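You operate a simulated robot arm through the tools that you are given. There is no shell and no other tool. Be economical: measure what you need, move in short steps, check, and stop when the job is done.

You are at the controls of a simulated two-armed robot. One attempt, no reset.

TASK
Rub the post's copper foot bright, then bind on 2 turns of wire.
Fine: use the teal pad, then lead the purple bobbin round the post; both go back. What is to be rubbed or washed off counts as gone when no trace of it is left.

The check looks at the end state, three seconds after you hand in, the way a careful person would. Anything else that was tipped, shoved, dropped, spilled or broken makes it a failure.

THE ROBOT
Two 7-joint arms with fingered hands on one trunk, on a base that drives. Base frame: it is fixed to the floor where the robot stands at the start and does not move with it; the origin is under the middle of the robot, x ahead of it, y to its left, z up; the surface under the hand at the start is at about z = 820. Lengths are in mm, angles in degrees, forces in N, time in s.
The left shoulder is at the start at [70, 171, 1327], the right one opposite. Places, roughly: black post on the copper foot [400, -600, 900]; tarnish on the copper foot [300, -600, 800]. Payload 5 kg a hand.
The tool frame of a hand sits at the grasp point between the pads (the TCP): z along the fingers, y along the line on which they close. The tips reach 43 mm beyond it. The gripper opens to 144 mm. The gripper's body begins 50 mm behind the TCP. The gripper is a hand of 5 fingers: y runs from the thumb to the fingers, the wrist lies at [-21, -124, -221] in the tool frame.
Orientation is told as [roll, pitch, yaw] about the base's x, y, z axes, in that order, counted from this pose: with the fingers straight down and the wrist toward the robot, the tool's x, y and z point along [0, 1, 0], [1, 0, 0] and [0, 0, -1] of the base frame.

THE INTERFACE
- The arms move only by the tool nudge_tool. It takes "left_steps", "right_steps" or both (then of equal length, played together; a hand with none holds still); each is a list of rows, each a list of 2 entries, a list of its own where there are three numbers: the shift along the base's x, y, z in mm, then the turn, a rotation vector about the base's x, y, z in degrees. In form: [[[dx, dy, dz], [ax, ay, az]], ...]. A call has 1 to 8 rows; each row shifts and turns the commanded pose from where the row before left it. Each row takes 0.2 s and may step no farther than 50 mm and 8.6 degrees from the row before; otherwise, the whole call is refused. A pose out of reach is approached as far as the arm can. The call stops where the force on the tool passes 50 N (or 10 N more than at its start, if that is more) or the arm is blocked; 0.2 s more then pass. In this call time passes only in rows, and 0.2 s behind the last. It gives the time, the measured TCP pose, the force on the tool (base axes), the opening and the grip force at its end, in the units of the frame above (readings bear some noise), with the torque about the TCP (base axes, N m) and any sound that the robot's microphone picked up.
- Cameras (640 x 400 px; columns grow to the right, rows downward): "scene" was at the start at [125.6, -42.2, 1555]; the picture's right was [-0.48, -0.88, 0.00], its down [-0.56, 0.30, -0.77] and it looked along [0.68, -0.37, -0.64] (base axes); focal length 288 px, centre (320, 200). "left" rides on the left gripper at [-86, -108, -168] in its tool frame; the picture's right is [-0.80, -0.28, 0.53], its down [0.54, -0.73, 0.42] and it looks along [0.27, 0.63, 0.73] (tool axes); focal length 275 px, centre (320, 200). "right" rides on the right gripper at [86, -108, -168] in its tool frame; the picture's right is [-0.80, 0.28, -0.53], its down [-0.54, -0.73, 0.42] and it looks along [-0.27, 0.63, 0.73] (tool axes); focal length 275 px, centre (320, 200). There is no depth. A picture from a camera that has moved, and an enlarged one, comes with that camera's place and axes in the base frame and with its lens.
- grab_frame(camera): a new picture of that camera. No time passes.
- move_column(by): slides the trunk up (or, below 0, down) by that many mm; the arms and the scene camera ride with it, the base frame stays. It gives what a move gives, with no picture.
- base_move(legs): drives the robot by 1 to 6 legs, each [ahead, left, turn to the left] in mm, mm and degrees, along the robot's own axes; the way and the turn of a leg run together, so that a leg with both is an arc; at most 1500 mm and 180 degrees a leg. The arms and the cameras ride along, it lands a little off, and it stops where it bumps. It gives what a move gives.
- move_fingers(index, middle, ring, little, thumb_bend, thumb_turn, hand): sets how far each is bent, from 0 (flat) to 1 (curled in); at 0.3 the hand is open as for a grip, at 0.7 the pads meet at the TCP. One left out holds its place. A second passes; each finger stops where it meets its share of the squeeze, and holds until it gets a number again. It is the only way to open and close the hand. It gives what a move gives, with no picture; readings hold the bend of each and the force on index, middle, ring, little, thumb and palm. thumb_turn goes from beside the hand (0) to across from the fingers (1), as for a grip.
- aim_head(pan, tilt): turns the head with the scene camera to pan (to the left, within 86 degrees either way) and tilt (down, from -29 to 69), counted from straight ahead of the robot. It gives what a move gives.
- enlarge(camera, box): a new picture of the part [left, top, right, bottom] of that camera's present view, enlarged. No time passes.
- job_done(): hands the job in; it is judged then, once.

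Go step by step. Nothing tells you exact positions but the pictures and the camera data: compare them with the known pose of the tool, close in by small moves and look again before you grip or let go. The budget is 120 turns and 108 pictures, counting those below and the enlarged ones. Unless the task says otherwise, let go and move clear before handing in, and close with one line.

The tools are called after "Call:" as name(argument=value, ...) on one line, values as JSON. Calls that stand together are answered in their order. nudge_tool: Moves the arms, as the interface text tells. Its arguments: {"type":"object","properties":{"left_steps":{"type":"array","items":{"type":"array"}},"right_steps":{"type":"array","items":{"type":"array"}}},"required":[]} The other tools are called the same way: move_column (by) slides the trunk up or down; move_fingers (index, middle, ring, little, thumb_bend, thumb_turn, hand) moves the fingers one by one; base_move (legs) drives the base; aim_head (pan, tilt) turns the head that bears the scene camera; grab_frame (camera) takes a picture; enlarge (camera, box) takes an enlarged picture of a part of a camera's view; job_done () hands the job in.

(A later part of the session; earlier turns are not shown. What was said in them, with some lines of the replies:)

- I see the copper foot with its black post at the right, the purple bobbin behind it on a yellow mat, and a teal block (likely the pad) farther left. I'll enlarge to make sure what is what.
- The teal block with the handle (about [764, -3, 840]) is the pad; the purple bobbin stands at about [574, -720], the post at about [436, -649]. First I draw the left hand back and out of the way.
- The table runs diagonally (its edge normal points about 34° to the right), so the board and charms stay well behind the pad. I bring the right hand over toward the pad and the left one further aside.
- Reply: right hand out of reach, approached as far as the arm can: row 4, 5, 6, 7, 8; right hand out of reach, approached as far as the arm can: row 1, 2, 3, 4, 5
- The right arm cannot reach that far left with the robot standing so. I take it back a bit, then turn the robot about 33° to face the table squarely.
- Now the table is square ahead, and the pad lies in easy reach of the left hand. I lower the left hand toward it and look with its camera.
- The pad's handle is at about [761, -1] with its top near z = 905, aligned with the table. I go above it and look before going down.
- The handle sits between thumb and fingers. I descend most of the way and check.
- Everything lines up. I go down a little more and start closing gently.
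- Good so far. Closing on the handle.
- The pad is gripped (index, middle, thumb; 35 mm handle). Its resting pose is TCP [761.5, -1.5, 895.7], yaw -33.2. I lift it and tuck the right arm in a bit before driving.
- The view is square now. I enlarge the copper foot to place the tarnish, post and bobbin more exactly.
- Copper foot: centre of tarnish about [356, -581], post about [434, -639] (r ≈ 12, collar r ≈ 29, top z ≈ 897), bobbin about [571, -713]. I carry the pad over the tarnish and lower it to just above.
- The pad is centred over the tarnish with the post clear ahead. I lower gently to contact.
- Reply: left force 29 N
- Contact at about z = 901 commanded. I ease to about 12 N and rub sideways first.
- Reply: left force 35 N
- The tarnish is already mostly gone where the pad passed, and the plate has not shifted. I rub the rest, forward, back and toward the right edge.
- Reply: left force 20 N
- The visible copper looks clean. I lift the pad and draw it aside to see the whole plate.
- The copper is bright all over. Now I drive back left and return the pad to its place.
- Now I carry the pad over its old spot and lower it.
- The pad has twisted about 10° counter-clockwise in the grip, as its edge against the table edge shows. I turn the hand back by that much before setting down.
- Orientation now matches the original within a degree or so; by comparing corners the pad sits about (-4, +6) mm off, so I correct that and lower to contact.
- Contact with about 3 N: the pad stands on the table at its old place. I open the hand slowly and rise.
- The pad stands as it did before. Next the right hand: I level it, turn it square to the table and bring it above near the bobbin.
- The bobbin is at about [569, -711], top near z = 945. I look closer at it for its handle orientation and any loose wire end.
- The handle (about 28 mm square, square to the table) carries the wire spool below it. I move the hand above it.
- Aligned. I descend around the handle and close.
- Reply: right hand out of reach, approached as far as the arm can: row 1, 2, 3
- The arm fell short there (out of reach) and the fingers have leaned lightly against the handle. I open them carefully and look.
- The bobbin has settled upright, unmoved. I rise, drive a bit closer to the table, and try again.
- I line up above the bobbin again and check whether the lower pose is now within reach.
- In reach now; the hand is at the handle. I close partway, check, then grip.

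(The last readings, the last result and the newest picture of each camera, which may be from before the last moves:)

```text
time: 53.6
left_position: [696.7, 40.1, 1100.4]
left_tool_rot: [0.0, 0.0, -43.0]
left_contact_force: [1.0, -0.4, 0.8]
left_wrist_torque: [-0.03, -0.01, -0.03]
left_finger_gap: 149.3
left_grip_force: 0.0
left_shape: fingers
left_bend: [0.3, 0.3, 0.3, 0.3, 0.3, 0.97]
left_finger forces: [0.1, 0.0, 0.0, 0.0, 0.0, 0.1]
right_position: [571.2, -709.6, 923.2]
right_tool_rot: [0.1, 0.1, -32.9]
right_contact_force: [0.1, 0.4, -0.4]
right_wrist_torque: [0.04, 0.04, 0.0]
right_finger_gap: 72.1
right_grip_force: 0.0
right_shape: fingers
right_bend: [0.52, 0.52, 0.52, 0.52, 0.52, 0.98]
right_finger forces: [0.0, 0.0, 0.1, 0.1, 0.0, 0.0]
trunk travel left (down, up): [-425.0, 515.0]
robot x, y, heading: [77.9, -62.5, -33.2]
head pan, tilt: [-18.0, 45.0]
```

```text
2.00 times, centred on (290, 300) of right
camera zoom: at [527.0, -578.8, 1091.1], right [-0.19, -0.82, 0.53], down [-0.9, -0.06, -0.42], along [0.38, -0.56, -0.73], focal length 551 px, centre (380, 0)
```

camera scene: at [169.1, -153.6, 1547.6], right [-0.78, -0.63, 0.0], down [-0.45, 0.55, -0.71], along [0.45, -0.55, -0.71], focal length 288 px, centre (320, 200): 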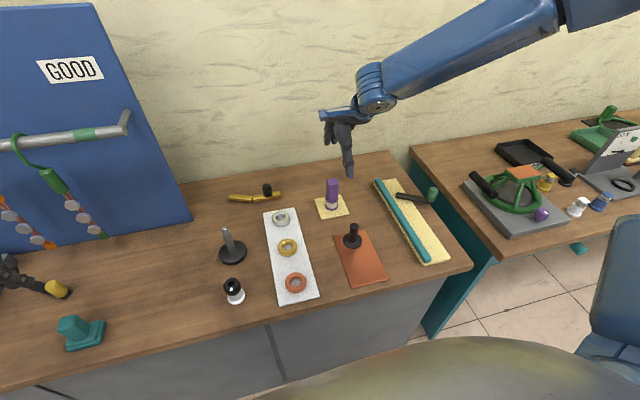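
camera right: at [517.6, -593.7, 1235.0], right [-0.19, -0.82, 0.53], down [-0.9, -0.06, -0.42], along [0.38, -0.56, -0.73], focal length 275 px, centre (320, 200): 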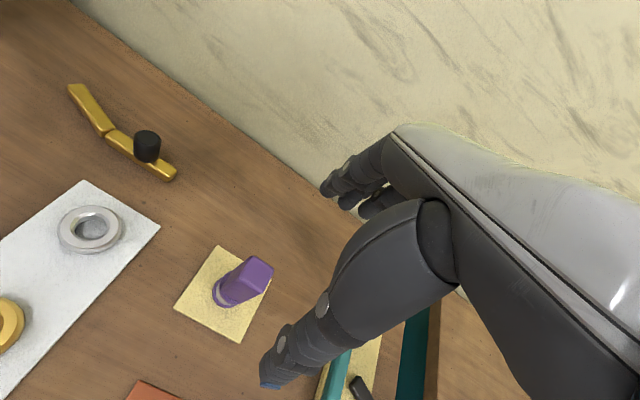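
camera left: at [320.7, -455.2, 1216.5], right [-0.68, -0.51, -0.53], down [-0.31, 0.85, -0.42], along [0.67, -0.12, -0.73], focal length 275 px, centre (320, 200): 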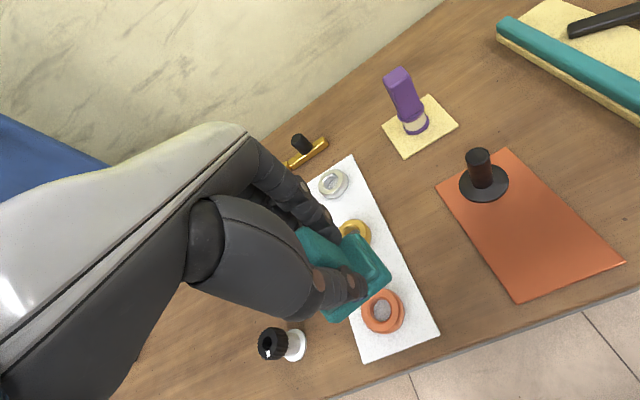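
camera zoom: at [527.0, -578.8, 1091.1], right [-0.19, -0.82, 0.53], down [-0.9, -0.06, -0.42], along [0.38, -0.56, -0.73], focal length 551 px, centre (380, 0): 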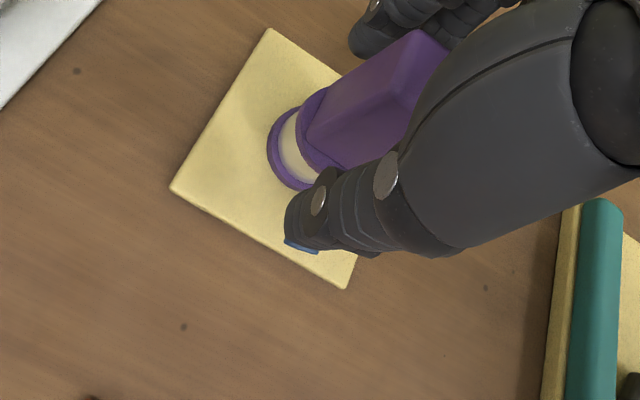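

Call:
move_fingers(hand="right", index=0.74, middle=0.74, ring=0.74, little=0.74, thumb_bend=0.74)

Call:
enlarge(camera="scene", box=[290, 140, 390, 240])

```text
time: 54.6
left_position: [697.2, 39.3, 1100.2]
left_tool_rot: [-0.1, 0.1, -43.0]
left_contact_force: [0.0, -0.5, 0.0]
left_wrist_torque: [0.01, -0.01, 0.01]
left_finger_gap: 149.6
left_grip_force: 0.1
left_shape: fingers
left_bend: [0.3, 0.3, 0.3, 0.3, 0.3, 0.97]
left_finger forces: [0.1, 0.0, 0.0, 0.1, 0.0, 0.0]
right_position: [570.9, -709.4, 923.0]
right_tool_rot: [-0.1, 0.0, -32.8]
right_contact_force: [-0.3, 0.4, -0.4]
right_wrist_torque: [0.01, 0.02, 0.02]
right_finger_gap: 34.9
right_grip_force: 18.7
right_shape: fingers
right_bend: [0.62, 0.66, 0.74, 0.74, 0.64, 0.95]
right_finger forces: [10.6, 7.8, 0.1, 0.0, 18.4, 0.1]
trunk travel left (down, up): [-425.0, 515.0]
robot x, y, heading: [75.9, -59.9, -32.9]
head pan, tilt: [-18.0, 45.0]
```

```text
4.00 times, centred on (340, 190) of scene
camera zoom: at [169.8, -154.1, 1547.4], right [-0.78, -0.63, 0.0], down [-0.45, 0.55, -0.71], along [0.45, -0.55, -0.71], focal length 1150 px, centre (240, 240)
```

zoom: 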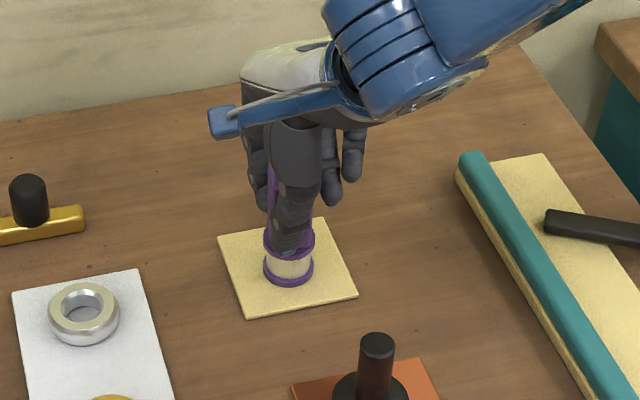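

The bobbin is gripped (rest TCP [571, -709.5, 923], yaw -32.8). I curl the two idle fingers up out of the way, lift about 32 mm, and lead the bobbin toward the post's far side.

Call:
move_fingers(hand="right", ring=1.0, little=1.0)

Call:
nudge_tool(right_steps=[[[0, 0, 16], [0, 0, 0]], [[0, 0, 16], [0, 0, 0]], [[-20, 10, 0], [0, 0, 0]], [[-20, 10, 0], [0, 0, 0]]])

Call:
grab_frame(camera="right")

Call:
enlarge(camera="scene", box=[290, 140, 410, 260])

```text
time: 55.6
left_position: [696.6, 39.9, 1100.4]
left_tool_rot: [0.0, 0.1, -43.0]
left_contact_force: [-0.3, -0.9, -0.2]
left_wrist_torque: [0.01, -0.01, 0.0]
left_finger_gap: 149.4
left_grip_force: 0.1
left_shape: fingers
left_bend: [0.3, 0.3, 0.3, 0.3, 0.3, 0.97]
left_finger forces: [0.0, 0.1, 0.0, 0.0, 0.1, 0.0]
right_position: [570.9, -710.6, 923.9]
right_tool_rot: [0.0, -0.1, -32.8]
right_contact_force: [-0.3, -0.3, 0.4]
right_wrist_torque: [-0.02, 0.02, -0.01]
right_finger_gap: 35.2
right_grip_force: 18.8
right_shape: fingers
right_bend: [0.62, 0.66, 1.0, 1.0, 0.64, 0.95]
right_finger forces: [10.5, 7.7, 0.0, 0.0, 18.4, 0.0]
trunk travel left (down, up): [-425.0, 515.0]
robot x, y, heading: [78.4, -61.2, -32.9]
head pan, tilt: [-18.0, 45.0]
```

```text
time: 56.6
left_position: [695.3, 39.0, 1100.5]
left_tool_rot: [0.1, 0.0, -42.9]
left_contact_force: [0.3, -0.7, 0.2]
left_wrist_torque: [0.0, -0.02, -0.02]
left_finger_gap: 149.7
left_grip_force: 0.0
left_shape: fingers
left_bend: [0.3, 0.3, 0.3, 0.3, 0.3, 0.97]
left_finger forces: [0.0, 0.0, 0.1, 0.1, 0.0, 0.0]
right_position: [529.9, -691.8, 954.5]
right_tool_rot: [0.1, -0.1, -32.9]
right_contact_force: [-0.6, -0.6, -1.6]
right_wrist_torque: [-0.01, -0.01, 0.0]
right_finger_gap: 35.4
right_grip_force: 18.6
right_shape: fingers
right_bend: [0.62, 0.66, 1.0, 1.0, 0.64, 0.95]
right_finger forces: [10.5, 7.7, 0.0, 0.0, 18.4, 0.0]
trunk travel left (down, up): [-425.0, 515.0]
robot x, y, heading: [78.4, -62.2, -32.9]
head pan, tilt: [-18.0, 45.0]
```

```text
55 pictures are left
camera right: at [486.0, -560.1, 1122.2], right [-0.19, -0.82, 0.53], down [-0.9, -0.06, -0.42], along [0.38, -0.56, -0.73], focal length 275 px, centre (320, 200)
```

right: 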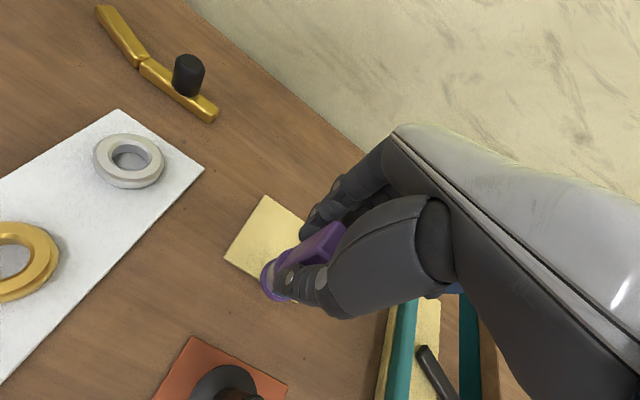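

```text
3.33 times, centred on (350, 200) of scene
camera zoom: at [168.5, -154.1, 1547.5], right [-0.78, -0.63, 0.0], down [-0.44, 0.55, -0.71], along [0.45, -0.55, -0.71], focal length 958 px, centre (220, 200)
```

zoom: 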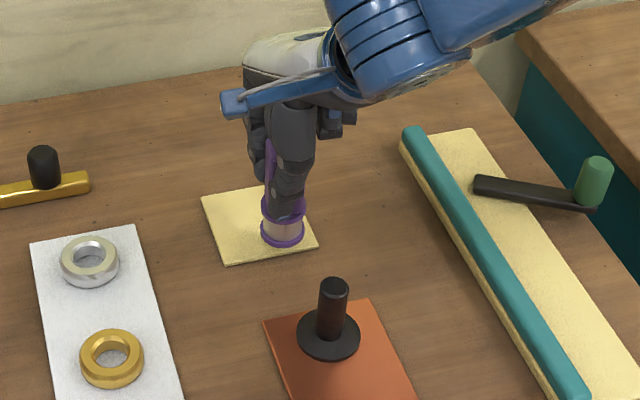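

No wire is trailing yet. I go in radially to 64 mm from the post and lead the first quarter counter-clockwise, then look.

Call:
nudge_tool(right_steps=[[[-19, 10.8, 0], [0, 0, 0]], [[-19, 10.8, 0], [0, 0, 0]], [[6.9, 32.4, 0], [0, 0, 0]], [[-10.2, 31.6, 0], [0, 0, 0]], [[-24.6, 22.1, 0], [0, 0, 0]]])

Call:
enlarge(camera="scene", box=[290, 140, 410, 260])

Call:
grab_frame(camera="right")

```text
time: 57.8
left_position: [694.8, 38.4, 1102.2]
left_tool_rot: [0.0, 0.0, -43.0]
left_contact_force: [-0.7, -0.7, 0.9]
left_wrist_torque: [0.01, -0.05, 0.04]
left_finger_gap: 149.4
left_grip_force: 0.0
left_shape: fingers
left_bend: [0.3, 0.3, 0.3, 0.3, 0.3, 0.97]
left_finger forces: [0.0, 0.0, 0.0, 0.1, 0.0, 0.0]
right_position: [460.8, -580.5, 956.1]
right_tool_rot: [0.2, -0.1, -32.8]
right_contact_force: [0.0, -0.4, -1.5]
right_wrist_torque: [-0.04, -0.06, -0.02]
right_finger_gap: 34.9
right_grip_force: 18.4
right_shape: fingers
right_bend: [0.62, 0.66, 1.0, 1.0, 0.64, 0.95]
right_finger forces: [10.6, 7.7, 0.0, 0.0, 18.3, 0.0]
trunk travel left (down, up): [-425.0, 515.0]
robot x, y, heading: [75.7, -61.2, -33.1]
head pan, tilt: [-18.0, 45.0]
```

```text
3.33 times, centred on (350, 200) of scene
camera zoom: at [167.4, -154.3, 1547.6], right [-0.78, -0.63, 0.0], down [-0.44, 0.55, -0.71], along [0.45, -0.55, -0.71], focal length 958 px, centre (220, 200)
```

zoom: 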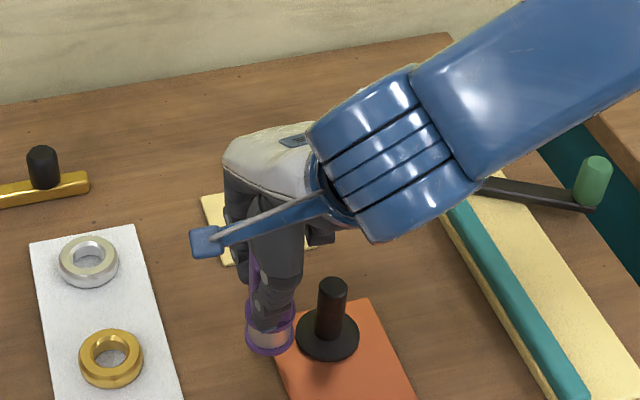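

```text
52 pictures are left
camera right: at [418.0, -449.6, 1123.9], right [-0.19, -0.82, 0.53], down [-0.9, -0.06, -0.42], along [0.38, -0.56, -0.73], focal length 275 px, centre (320, 200)
```

right: 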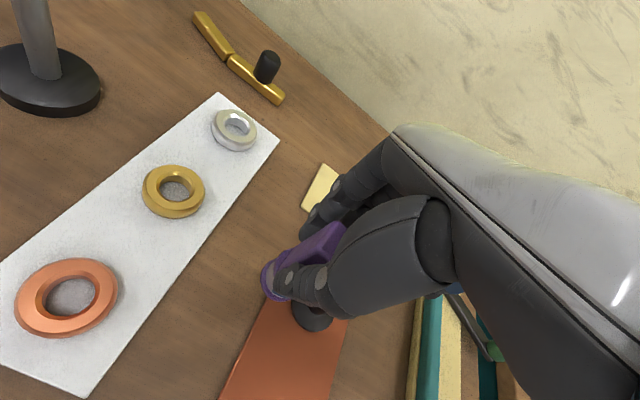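

The motion is clean; no wire seen yet. I continue around the near side.

Call:
nudge_tool(right_steps=[[[-32.4, 6.9, 0], [0, 0, 0]], [[-31.6, -10.2, 0], [0, 0, 0]], [[-22.1, -24.6, 0], [0, 0, 0]], [[-6.9, -32.4, 0], [0, 0, 0]]])

Call:
enlarge(camera="scene", box=[290, 160, 410, 280])

```text
time: 58.8
left_position: [696.1, 39.7, 1101.5]
left_tool_rot: [0.0, 0.0, -42.9]
left_contact_force: [-0.8, -0.3, 0.8]
left_wrist_torque: [0.04, -0.03, 0.02]
left_finger_gap: 149.2
left_grip_force: 0.0
left_shape: fingers
left_bend: [0.3, 0.3, 0.3, 0.3, 0.3, 0.97]
left_finger forces: [0.0, 0.0, 0.1, 0.0, 0.1, 0.0]
right_position: [369.5, -642.0, 956.6]
right_tool_rot: [0.1, 0.0, -32.7]
right_contact_force: [-1.0, 0.1, -1.9]
right_wrist_torque: [0.01, -0.04, 0.01]
right_finger_gap: 35.1
right_grip_force: 17.9
right_shape: fingers
right_bend: [0.62, 0.66, 1.0, 1.0, 0.64, 0.95]
right_finger forces: [10.5, 7.8, 0.0, 0.0, 18.3, 0.0]
trunk travel left (down, up): [-425.0, 515.0]
robot x, y, heading: [79.8, -64.0, -32.9]
head pan, tilt: [-18.0, 45.0]
```

```text
3.33 times, centred on (350, 220) of scene
camera zoom: at [168.3, -154.7, 1547.5], right [-0.78, -0.63, 0.0], down [-0.44, 0.55, -0.71], along [0.45, -0.55, -0.71], focal length 958 px, centre (220, 133)
```

zoom: 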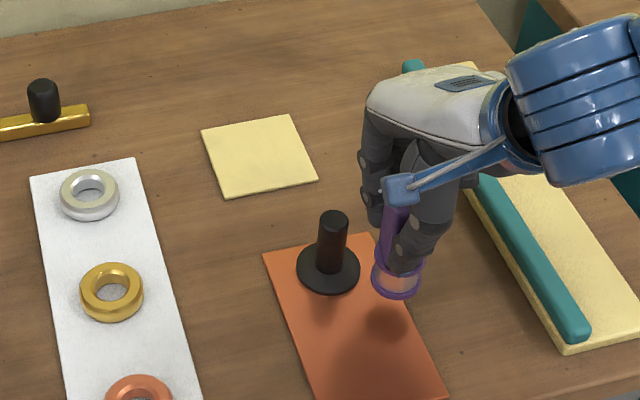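

Call:
nudge_tool(right_steps=[[[10.2, -31.6, 0], [0, 0, 0]], [[24.6, -22.1, 0], [0, 0, 0]], [[32.4, -6.9, 0], [0, 0, 0]], [[31.6, 10.2, 0], [0, 0, 0]], [[22.1, 24.6, 0], [0, 0, 0]]])

Call:
enlarge(camera="scene", box=[310, 180, 390, 260])

```text
time: 60.0
left_position: [697.2, 39.6, 1099.4]
left_tool_rot: [-0.1, 0.2, -43.0]
left_contact_force: [0.4, -0.4, -0.3]
left_wrist_torque: [0.02, 0.02, -0.02]
left_finger_gap: 149.3
left_grip_force: 0.0
left_shape: fingers
left_bend: [0.3, 0.3, 0.3, 0.3, 0.3, 0.97]
left_finger forces: [0.0, 0.0, 0.1, 0.0, 0.0, 0.0]
right_position: [490.3, -668.0, 953.6]
right_tool_rot: [0.0, 0.0, -32.8]
right_contact_force: [-0.5, -0.2, -1.6]
right_wrist_torque: [-0.01, 0.01, 0.02]
right_finger_gap: 34.9
right_grip_force: 18.1
right_shape: fingers
right_bend: [0.62, 0.66, 1.0, 1.0, 0.65, 0.95]
right_finger forces: [10.4, 7.7, 0.1, 0.1, 18.2, 0.0]
trunk travel left (down, up): [-425.0, 515.0]
robot x, y, heading: [73.6, -64.3, -33.0]
head pan, tilt: [-18.0, 45.0]
```

```text
5.00 times, centred on (350, 220) of scene
camera zoom: at [171.2, -153.0, 1547.4], right [-0.78, -0.63, 0.0], down [-0.45, 0.55, -0.71], along [0.44, -0.55, -0.71], focal length 1438 px, centre (170, 100)
```

zoom: 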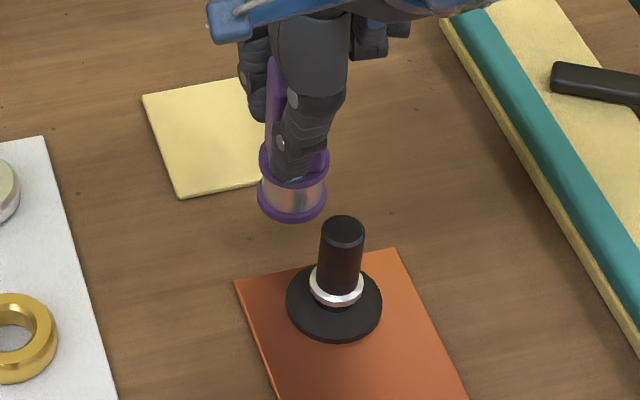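

One bright turn of wire now lies on the post: it counts. I lead the second turn the same way.

Call:
nudge_tool(right_steps=[[[6.9, 32.4, 0], [0, 0, 0]], [[-10.2, 31.6, 0], [0, 0, 0]], [[-24.6, 22.1, 0], [0, 0, 0]], [[-32.4, 6.9, 0], [0, 0, 0]], [[-31.6, -10.2, 0], [0, 0, 0]], [[-22.1, -24.6, 0], [0, 0, 0]], [[-6.9, -32.4, 0], [0, 0, 0]], [[10.2, -31.6, 0], [0, 0, 0]]])

Call:
nudge_tool(right_steps=[[[24.6, -22.1, 0], [0, 0, 0]], [[32.4, -6.9, 0], [0, 0, 0]], [[31.6, 10.2, 0], [0, 0, 0]], [[22.1, 24.6, 0], [0, 0, 0]]])

Call:
enlarge(camera="scene", box=[310, 180, 390, 260])

```text
time: 61.8
left_position: [697.1, 39.0, 1100.6]
left_tool_rot: [0.0, 0.2, -43.0]
left_contact_force: [0.6, -0.2, -0.1]
left_wrist_torque: [0.03, 0.03, -0.01]
left_finger_gap: 149.5
left_grip_force: 0.1
left_shape: fingers
left_bend: [0.3, 0.3, 0.3, 0.3, 0.3, 0.97]
left_finger forces: [0.0, 0.1, 0.0, 0.0, 0.0, 0.0]
right_position: [381.1, -674.7, 954.9]
right_tool_rot: [0.0, 0.2, -32.7]
right_contact_force: [0.1, -0.1, -2.4]
right_wrist_torque: [0.05, -0.02, 0.02]
right_finger_gap: 35.0
right_grip_force: 18.7
right_shape: fingers
right_bend: [0.62, 0.66, 1.0, 1.0, 0.65, 0.95]
right_finger forces: [10.5, 7.7, 0.0, 0.0, 18.1, 0.0]
trunk travel left (down, up): [-425.0, 515.0]
robot x, y, heading: [74.6, -60.1, -32.6]
head pan, tilt: [-18.0, 45.0]
```

```text
time: 62.8
left_position: [698.7, 40.2, 1100.2]
left_tool_rot: [-0.1, 0.1, -43.0]
left_contact_force: [0.6, 0.0, -0.1]
left_wrist_torque: [-0.03, 0.03, -0.05]
left_finger_gap: 149.5
left_grip_force: 0.0
left_shape: fingers
left_bend: [0.3, 0.3, 0.3, 0.3, 0.3, 0.97]
left_finger forces: [0.0, 0.0, 0.0, 0.0, 0.1, 0.1]
right_position: [491.3, -668.6, 954.4]
right_tool_rot: [0.0, 0.1, -32.9]
right_contact_force: [0.9, 0.7, -0.9]
right_wrist_torque: [-0.04, 0.03, -0.02]
right_finger_gap: 35.0
right_grip_force: 18.2
right_shape: fingers
right_bend: [0.62, 0.66, 1.0, 1.0, 0.65, 0.95]
right_finger forces: [10.4, 7.6, 0.0, 0.0, 18.1, 0.0]
trunk travel left (down, up): [-425.0, 515.0]
robot x, y, heading: [79.7, -63.7, -33.2]
head pan, tilt: [-18.0, 45.0]
```

```text
5.00 times, centred on (350, 220) of scene
camera zoom: at [171.5, -153.2, 1547.3], right [-0.78, -0.63, 0.0], down [-0.45, 0.55, -0.71], along [0.44, -0.55, -0.71], focal length 1438 px, centre (170, 100)
```

zoom: 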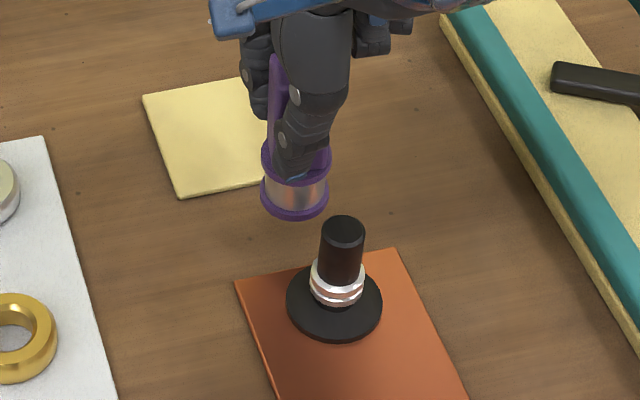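

Two turns are on. I lead the bobbin straight back out over its mat and look before lowering.

Call:
nudge_tool(right_steps=[[[40, -20.5, 0], [0, 0, 0]], [[40, -20.5, 0], [0, 0, 0]], [[0, 0, -16], [0, 0, 0]], [[0, 0, -11], [0, 0, 0]]])

Call:
enlarge(camera="scene", box=[290, 140, 390, 240])

Call:
enlarge(camera="right", box=[190, 200, 390, 400])

```text
time: 63.8
left_position: [698.5, 39.2, 1099.3]
left_tool_rot: [0.0, 0.2, -42.9]
left_contact_force: [0.1, -0.7, -0.3]
left_wrist_torque: [0.01, 0.02, -0.03]
left_finger_gap: 149.4
left_grip_force: 0.1
left_shape: fingers
left_bend: [0.3, 0.3, 0.3, 0.3, 0.3, 0.97]
left_finger forces: [0.0, 0.0, 0.0, 0.0, 0.1, 0.0]
right_position: [572.6, -709.7, 928.9]
right_tool_rot: [0.0, -0.1, -32.9]
right_contact_force: [-0.2, 0.2, -1.7]
right_wrist_torque: [0.07, 0.0, 0.0]
right_finger_gap: 35.1
right_grip_force: 18.0
right_shape: fingers
right_bend: [0.62, 0.66, 1.0, 1.0, 0.65, 0.95]
right_finger forces: [10.3, 7.8, 0.0, 0.1, 18.1, 0.0]
trunk travel left (down, up): [-425.0, 515.0]
robot x, y, heading: [78.5, -66.2, -33.3]
head pan, tilt: [-18.0, 45.0]
```

```text
4.00 times, centred on (340, 190) of scene
camera zoom: at [171.0, -154.0, 1547.3], right [-0.78, -0.63, 0.0], down [-0.45, 0.55, -0.71], along [0.44, -0.55, -0.71], focal length 1150 px, centre (240, 240)
```

zoom: 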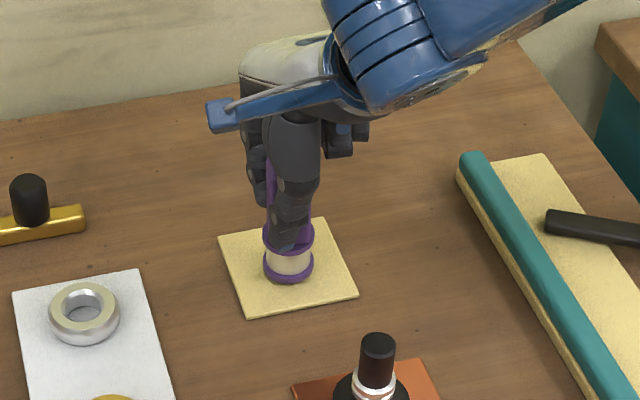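

```text
2.00 times, centred on (290, 300) of right
camera zoom: at [528.5, -578.1, 1095.8], right [-0.19, -0.82, 0.53], down [-0.9, -0.06, -0.42], along [0.38, -0.56, -0.73], focal length 551 px, centre (380, 0)
```

zoom: 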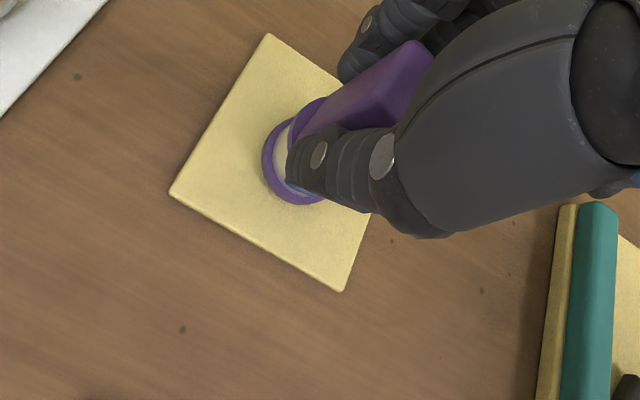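

The bobbin hangs right above its spot. I lower it in small steps to contact.

Call:
nudge_tool(right_steps=[[[-2, -1, -3], [0, 0, 0]], [[0, 0, -2], [0, 0, 0]]])

Call:
nudge_tool(right_steps=[[[0, 0, -1.2], [0, 0, 0]]])

```text
time: 64.4
left_position: [696.5, 39.5, 1102.2]
left_tool_rot: [0.1, 0.2, -43.0]
left_contact_force: [0.2, 0.1, -0.5]
left_wrist_torque: [-0.01, 0.0, -0.01]
left_finger_gap: 149.4
left_grip_force: 0.2
left_shape: fingers
left_bend: [0.3, 0.3, 0.3, 0.3, 0.3, 0.97]
left_finger forces: [0.0, 0.0, 0.1, 0.0, 0.0, 0.0]
right_position: [569.6, -710.9, 922.7]
right_tool_rot: [0.0, 0.0, -32.8]
right_contact_force: [0.2, 1.0, -1.4]
right_wrist_torque: [-0.05, 0.01, -0.01]
right_finger_gap: 35.0
right_grip_force: 18.3
right_shape: fingers
right_bend: [0.62, 0.66, 1.0, 1.0, 0.65, 0.95]
right_finger forces: [10.3, 7.9, 0.0, 0.0, 18.1, 0.0]
trunk travel left (down, up): [-425.0, 515.0]
robot x, y, heading: [76.6, -61.3, -33.0]
head pan, tilt: [-18.0, 45.0]
```

```text
time: 64.8
left_position: [697.8, 40.2, 1100.9]
left_tool_rot: [0.0, -0.1, -43.0]
left_contact_force: [0.1, -0.3, 0.1]
left_wrist_torque: [0.03, -0.01, 0.02]
left_finger_gap: 149.2
left_grip_force: 0.1
left_shape: fingers
left_bend: [0.3, 0.3, 0.3, 0.3, 0.3, 0.97]
left_finger forces: [0.1, 0.1, 0.1, 0.1, 0.1, 0.0]
right_position: [569.4, -709.9, 921.1]
right_tool_rot: [0.0, -0.1, -32.8]
right_contact_force: [-0.1, 0.0, 2.6]
right_wrist_torque: [0.06, 0.05, 0.0]
right_finger_gap: 34.8
right_grip_force: 18.3
right_shape: fingers
right_bend: [0.62, 0.66, 1.0, 1.0, 0.65, 0.95]
right_finger forces: [10.7, 8.3, 0.1, 0.0, 18.6, 0.1]
trunk travel left (down, up): [-425.0, 515.0]
robot x, y, heading: [79.2, -65.3, -33.0]
head pan, tilt: [-18.0, 45.0]
```

It stands (about 4 N). I open the gripping fingers, rise straight up and look.

Call:
move_fingers(hand="right", index=0.55, middle=0.55, thumb_bend=0.55)

Call:
move_fingers(hand="right", index=0.3, middle=0.3, thumb_bend=0.3)

Call:
nudge_tool(right_steps=[[[0, 0, 15], [0, 0, 0]], [[0, 0, 30], [0, 0, 0]], [[0, 0, 40], [0, 0, 0]], [[0, 0, 40], [0, 0, 0]], [[-35, -20, 25], [0, 0, 0]], [[-35, -20, 10], [0, 0, 0]], [[-35, -20, 0], [0, 0, 0]], [[-35, -20, 0], [0, 0, 0]]])

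Call:
grab_frame(camera="scene")

Call:
enlarge(camera="scene", box=[290, 160, 400, 290])

```text
time: 65.8
left_position: [696.4, 40.1, 1101.6]
left_tool_rot: [0.1, 0.1, -43.0]
left_contact_force: [0.1, 0.9, -0.2]
left_wrist_torque: [0.03, -0.04, 0.0]
left_finger_gap: 149.5
left_grip_force: 0.0
left_shape: fingers
left_bend: [0.3, 0.3, 0.3, 0.3, 0.3, 0.97]
left_finger forces: [0.1, 0.0, 0.2, 0.0, 0.0, 0.1]
right_position: [569.3, -710.6, 922.3]
right_tool_rot: [0.0, 0.1, -32.8]
right_contact_force: [1.3, -0.5, 0.1]
right_wrist_torque: [0.01, 0.0, 0.0]
right_finger_gap: 60.1
right_grip_force: 0.0
right_shape: fingers
right_bend: [0.55, 0.55, 1.0, 1.0, 0.55, 0.97]
right_finger forces: [0.0, 0.0, 0.1, 0.0, 0.0, 0.0]
trunk travel left (down, up): [-425.0, 515.0]
robot x, y, heading: [78.9, -61.0, -33.0]
head pan, tilt: [-18.0, 45.0]
```

```text
time: 66.8
left_position: [697.2, 39.4, 1101.1]
left_tool_rot: [0.1, 0.0, -43.0]
left_contact_force: [0.2, -0.7, 0.9]
left_wrist_torque: [-0.01, 0.01, 0.0]
left_finger_gap: 149.1
left_grip_force: 0.1
left_shape: fingers
left_bend: [0.3, 0.3, 0.3, 0.3, 0.3, 0.97]
left_finger forces: [0.1, 0.1, 0.1, 0.0, 0.0, 0.0]
right_position: [570.0, -710.7, 921.9]
right_tool_rot: [0.1, 0.0, -32.9]
right_contact_force: [0.4, -0.8, 1.3]
right_wrist_torque: [-0.01, 0.02, 0.0]
right_finger_gap: 149.3
right_grip_force: 0.2
right_shape: fingers
right_bend: [0.3, 0.3, 1.0, 1.0, 0.3, 0.97]
right_finger forces: [0.0, 0.0, 0.0, 0.1, 0.1, 0.0]
trunk travel left (down, up): [-425.0, 515.0]
robot x, y, heading: [76.4, -61.8, -32.9]
head pan, tilt: [-18.0, 45.0]
```

```text
time: 68.6
left_position: [693.4, 39.0, 1103.3]
left_tool_rot: [0.0, 0.0, -42.9]
left_contact_force: [-0.6, 0.8, 0.4]
left_wrist_torque: [0.0, -0.1, 0.04]
left_finger_gap: 149.6
left_grip_force: 0.0
left_shape: fingers
left_bend: [0.3, 0.3, 0.3, 0.3, 0.3, 0.97]
left_finger forces: [0.0, 0.0, 0.1, 0.1, 0.1, 0.0]
right_position: [427.6, -789.6, 1080.9]
right_tool_rot: [0.3, -0.1, -32.7]
right_contact_force: [-0.4, 1.0, -0.2]
right_wrist_torque: [0.01, -0.03, 0.03]
right_finger_gap: 149.3
right_grip_force: 0.0
right_shape: fingers
right_bend: [0.3, 0.3, 1.0, 1.0, 0.3, 0.98]
right_finger forces: [0.0, 0.1, 0.0, 0.0, 0.1, 0.0]
trunk travel left (down, up): [-425.0, 515.0]
robot x, y, heading: [75.7, -60.8, -32.9]
head pan, tilt: [-18.0, 45.0]
```

```text
46 pictures are left
camera scene: at [166.2, -155.1, 1547.6], right [-0.78, -0.63, 0.0], down [-0.44, 0.55, -0.71], along [0.45, -0.55, -0.71], focal length 288 px, centre (320, 200)
```

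scene: 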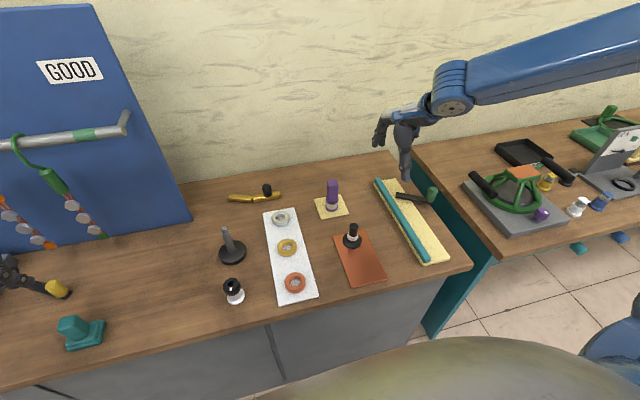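

```text
3.08 times, centred on (345, 225) of scene
camera zoom: at [166.2, -155.1, 1547.6], right [-0.78, -0.63, 0.0], down [-0.44, 0.55, -0.71], along [0.45, -0.55, -0.71], focal length 885 px, centre (243, 123)
```

zoom: 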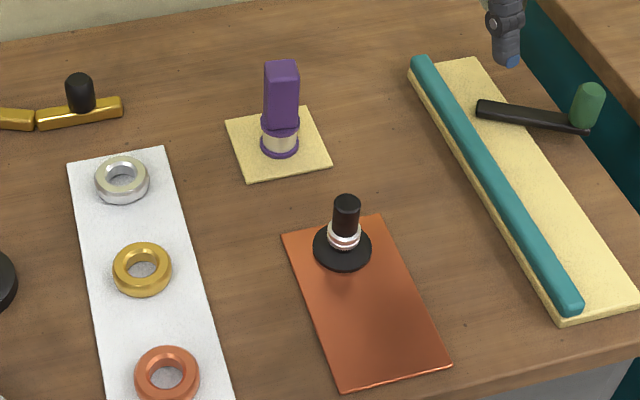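

Bobbin is back upright on its mat, two turns on the post. One last close look at the copper for any trace, and at the pad.

Call:
enlarge(camera="scene", box=[330, 220, 395, 290])

Call:
grab_frame(camera="right")

```text
5.71 times, centred on (362, 255) of scene
camera zoom: at [166.2, -155.1, 1547.6], right [-0.78, -0.63, 0.0], down [-0.44, 0.55, -0.71], along [0.45, -0.55, -0.71], focal length 1643 px, centre (77, -114)
```

zoom: 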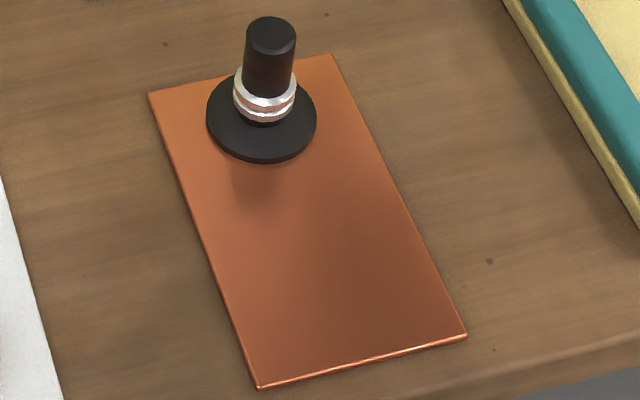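

```text
43 pictures are left
camera right: at [382.9, -659.7, 1249.3], right [-0.19, -0.82, 0.53], down [-0.9, -0.06, -0.43], along [0.39, -0.56, -0.73], focal length 275 px, centre (320, 200)
```

right: 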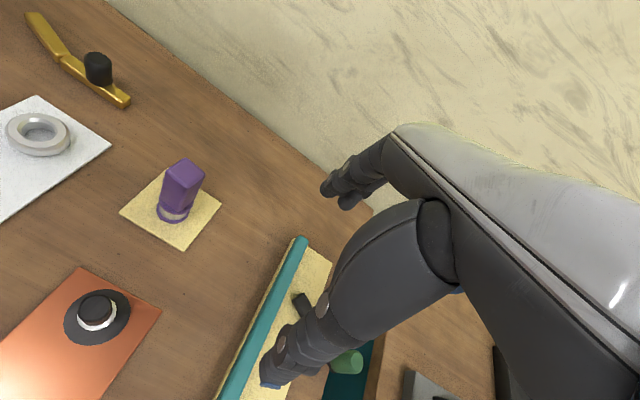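

The copper shows only smooth shading and no speck of tarnish. The pad and bobbin stand in their places and both hands are empty and clear, so I hand in.

Call:
job_done()

```text
The job is handed in.
```

The copper foot is rubbed bright and two turns of wire are on the post. The teal pad and purple bobbin are back in their places, within a few millimetres by the pictures.
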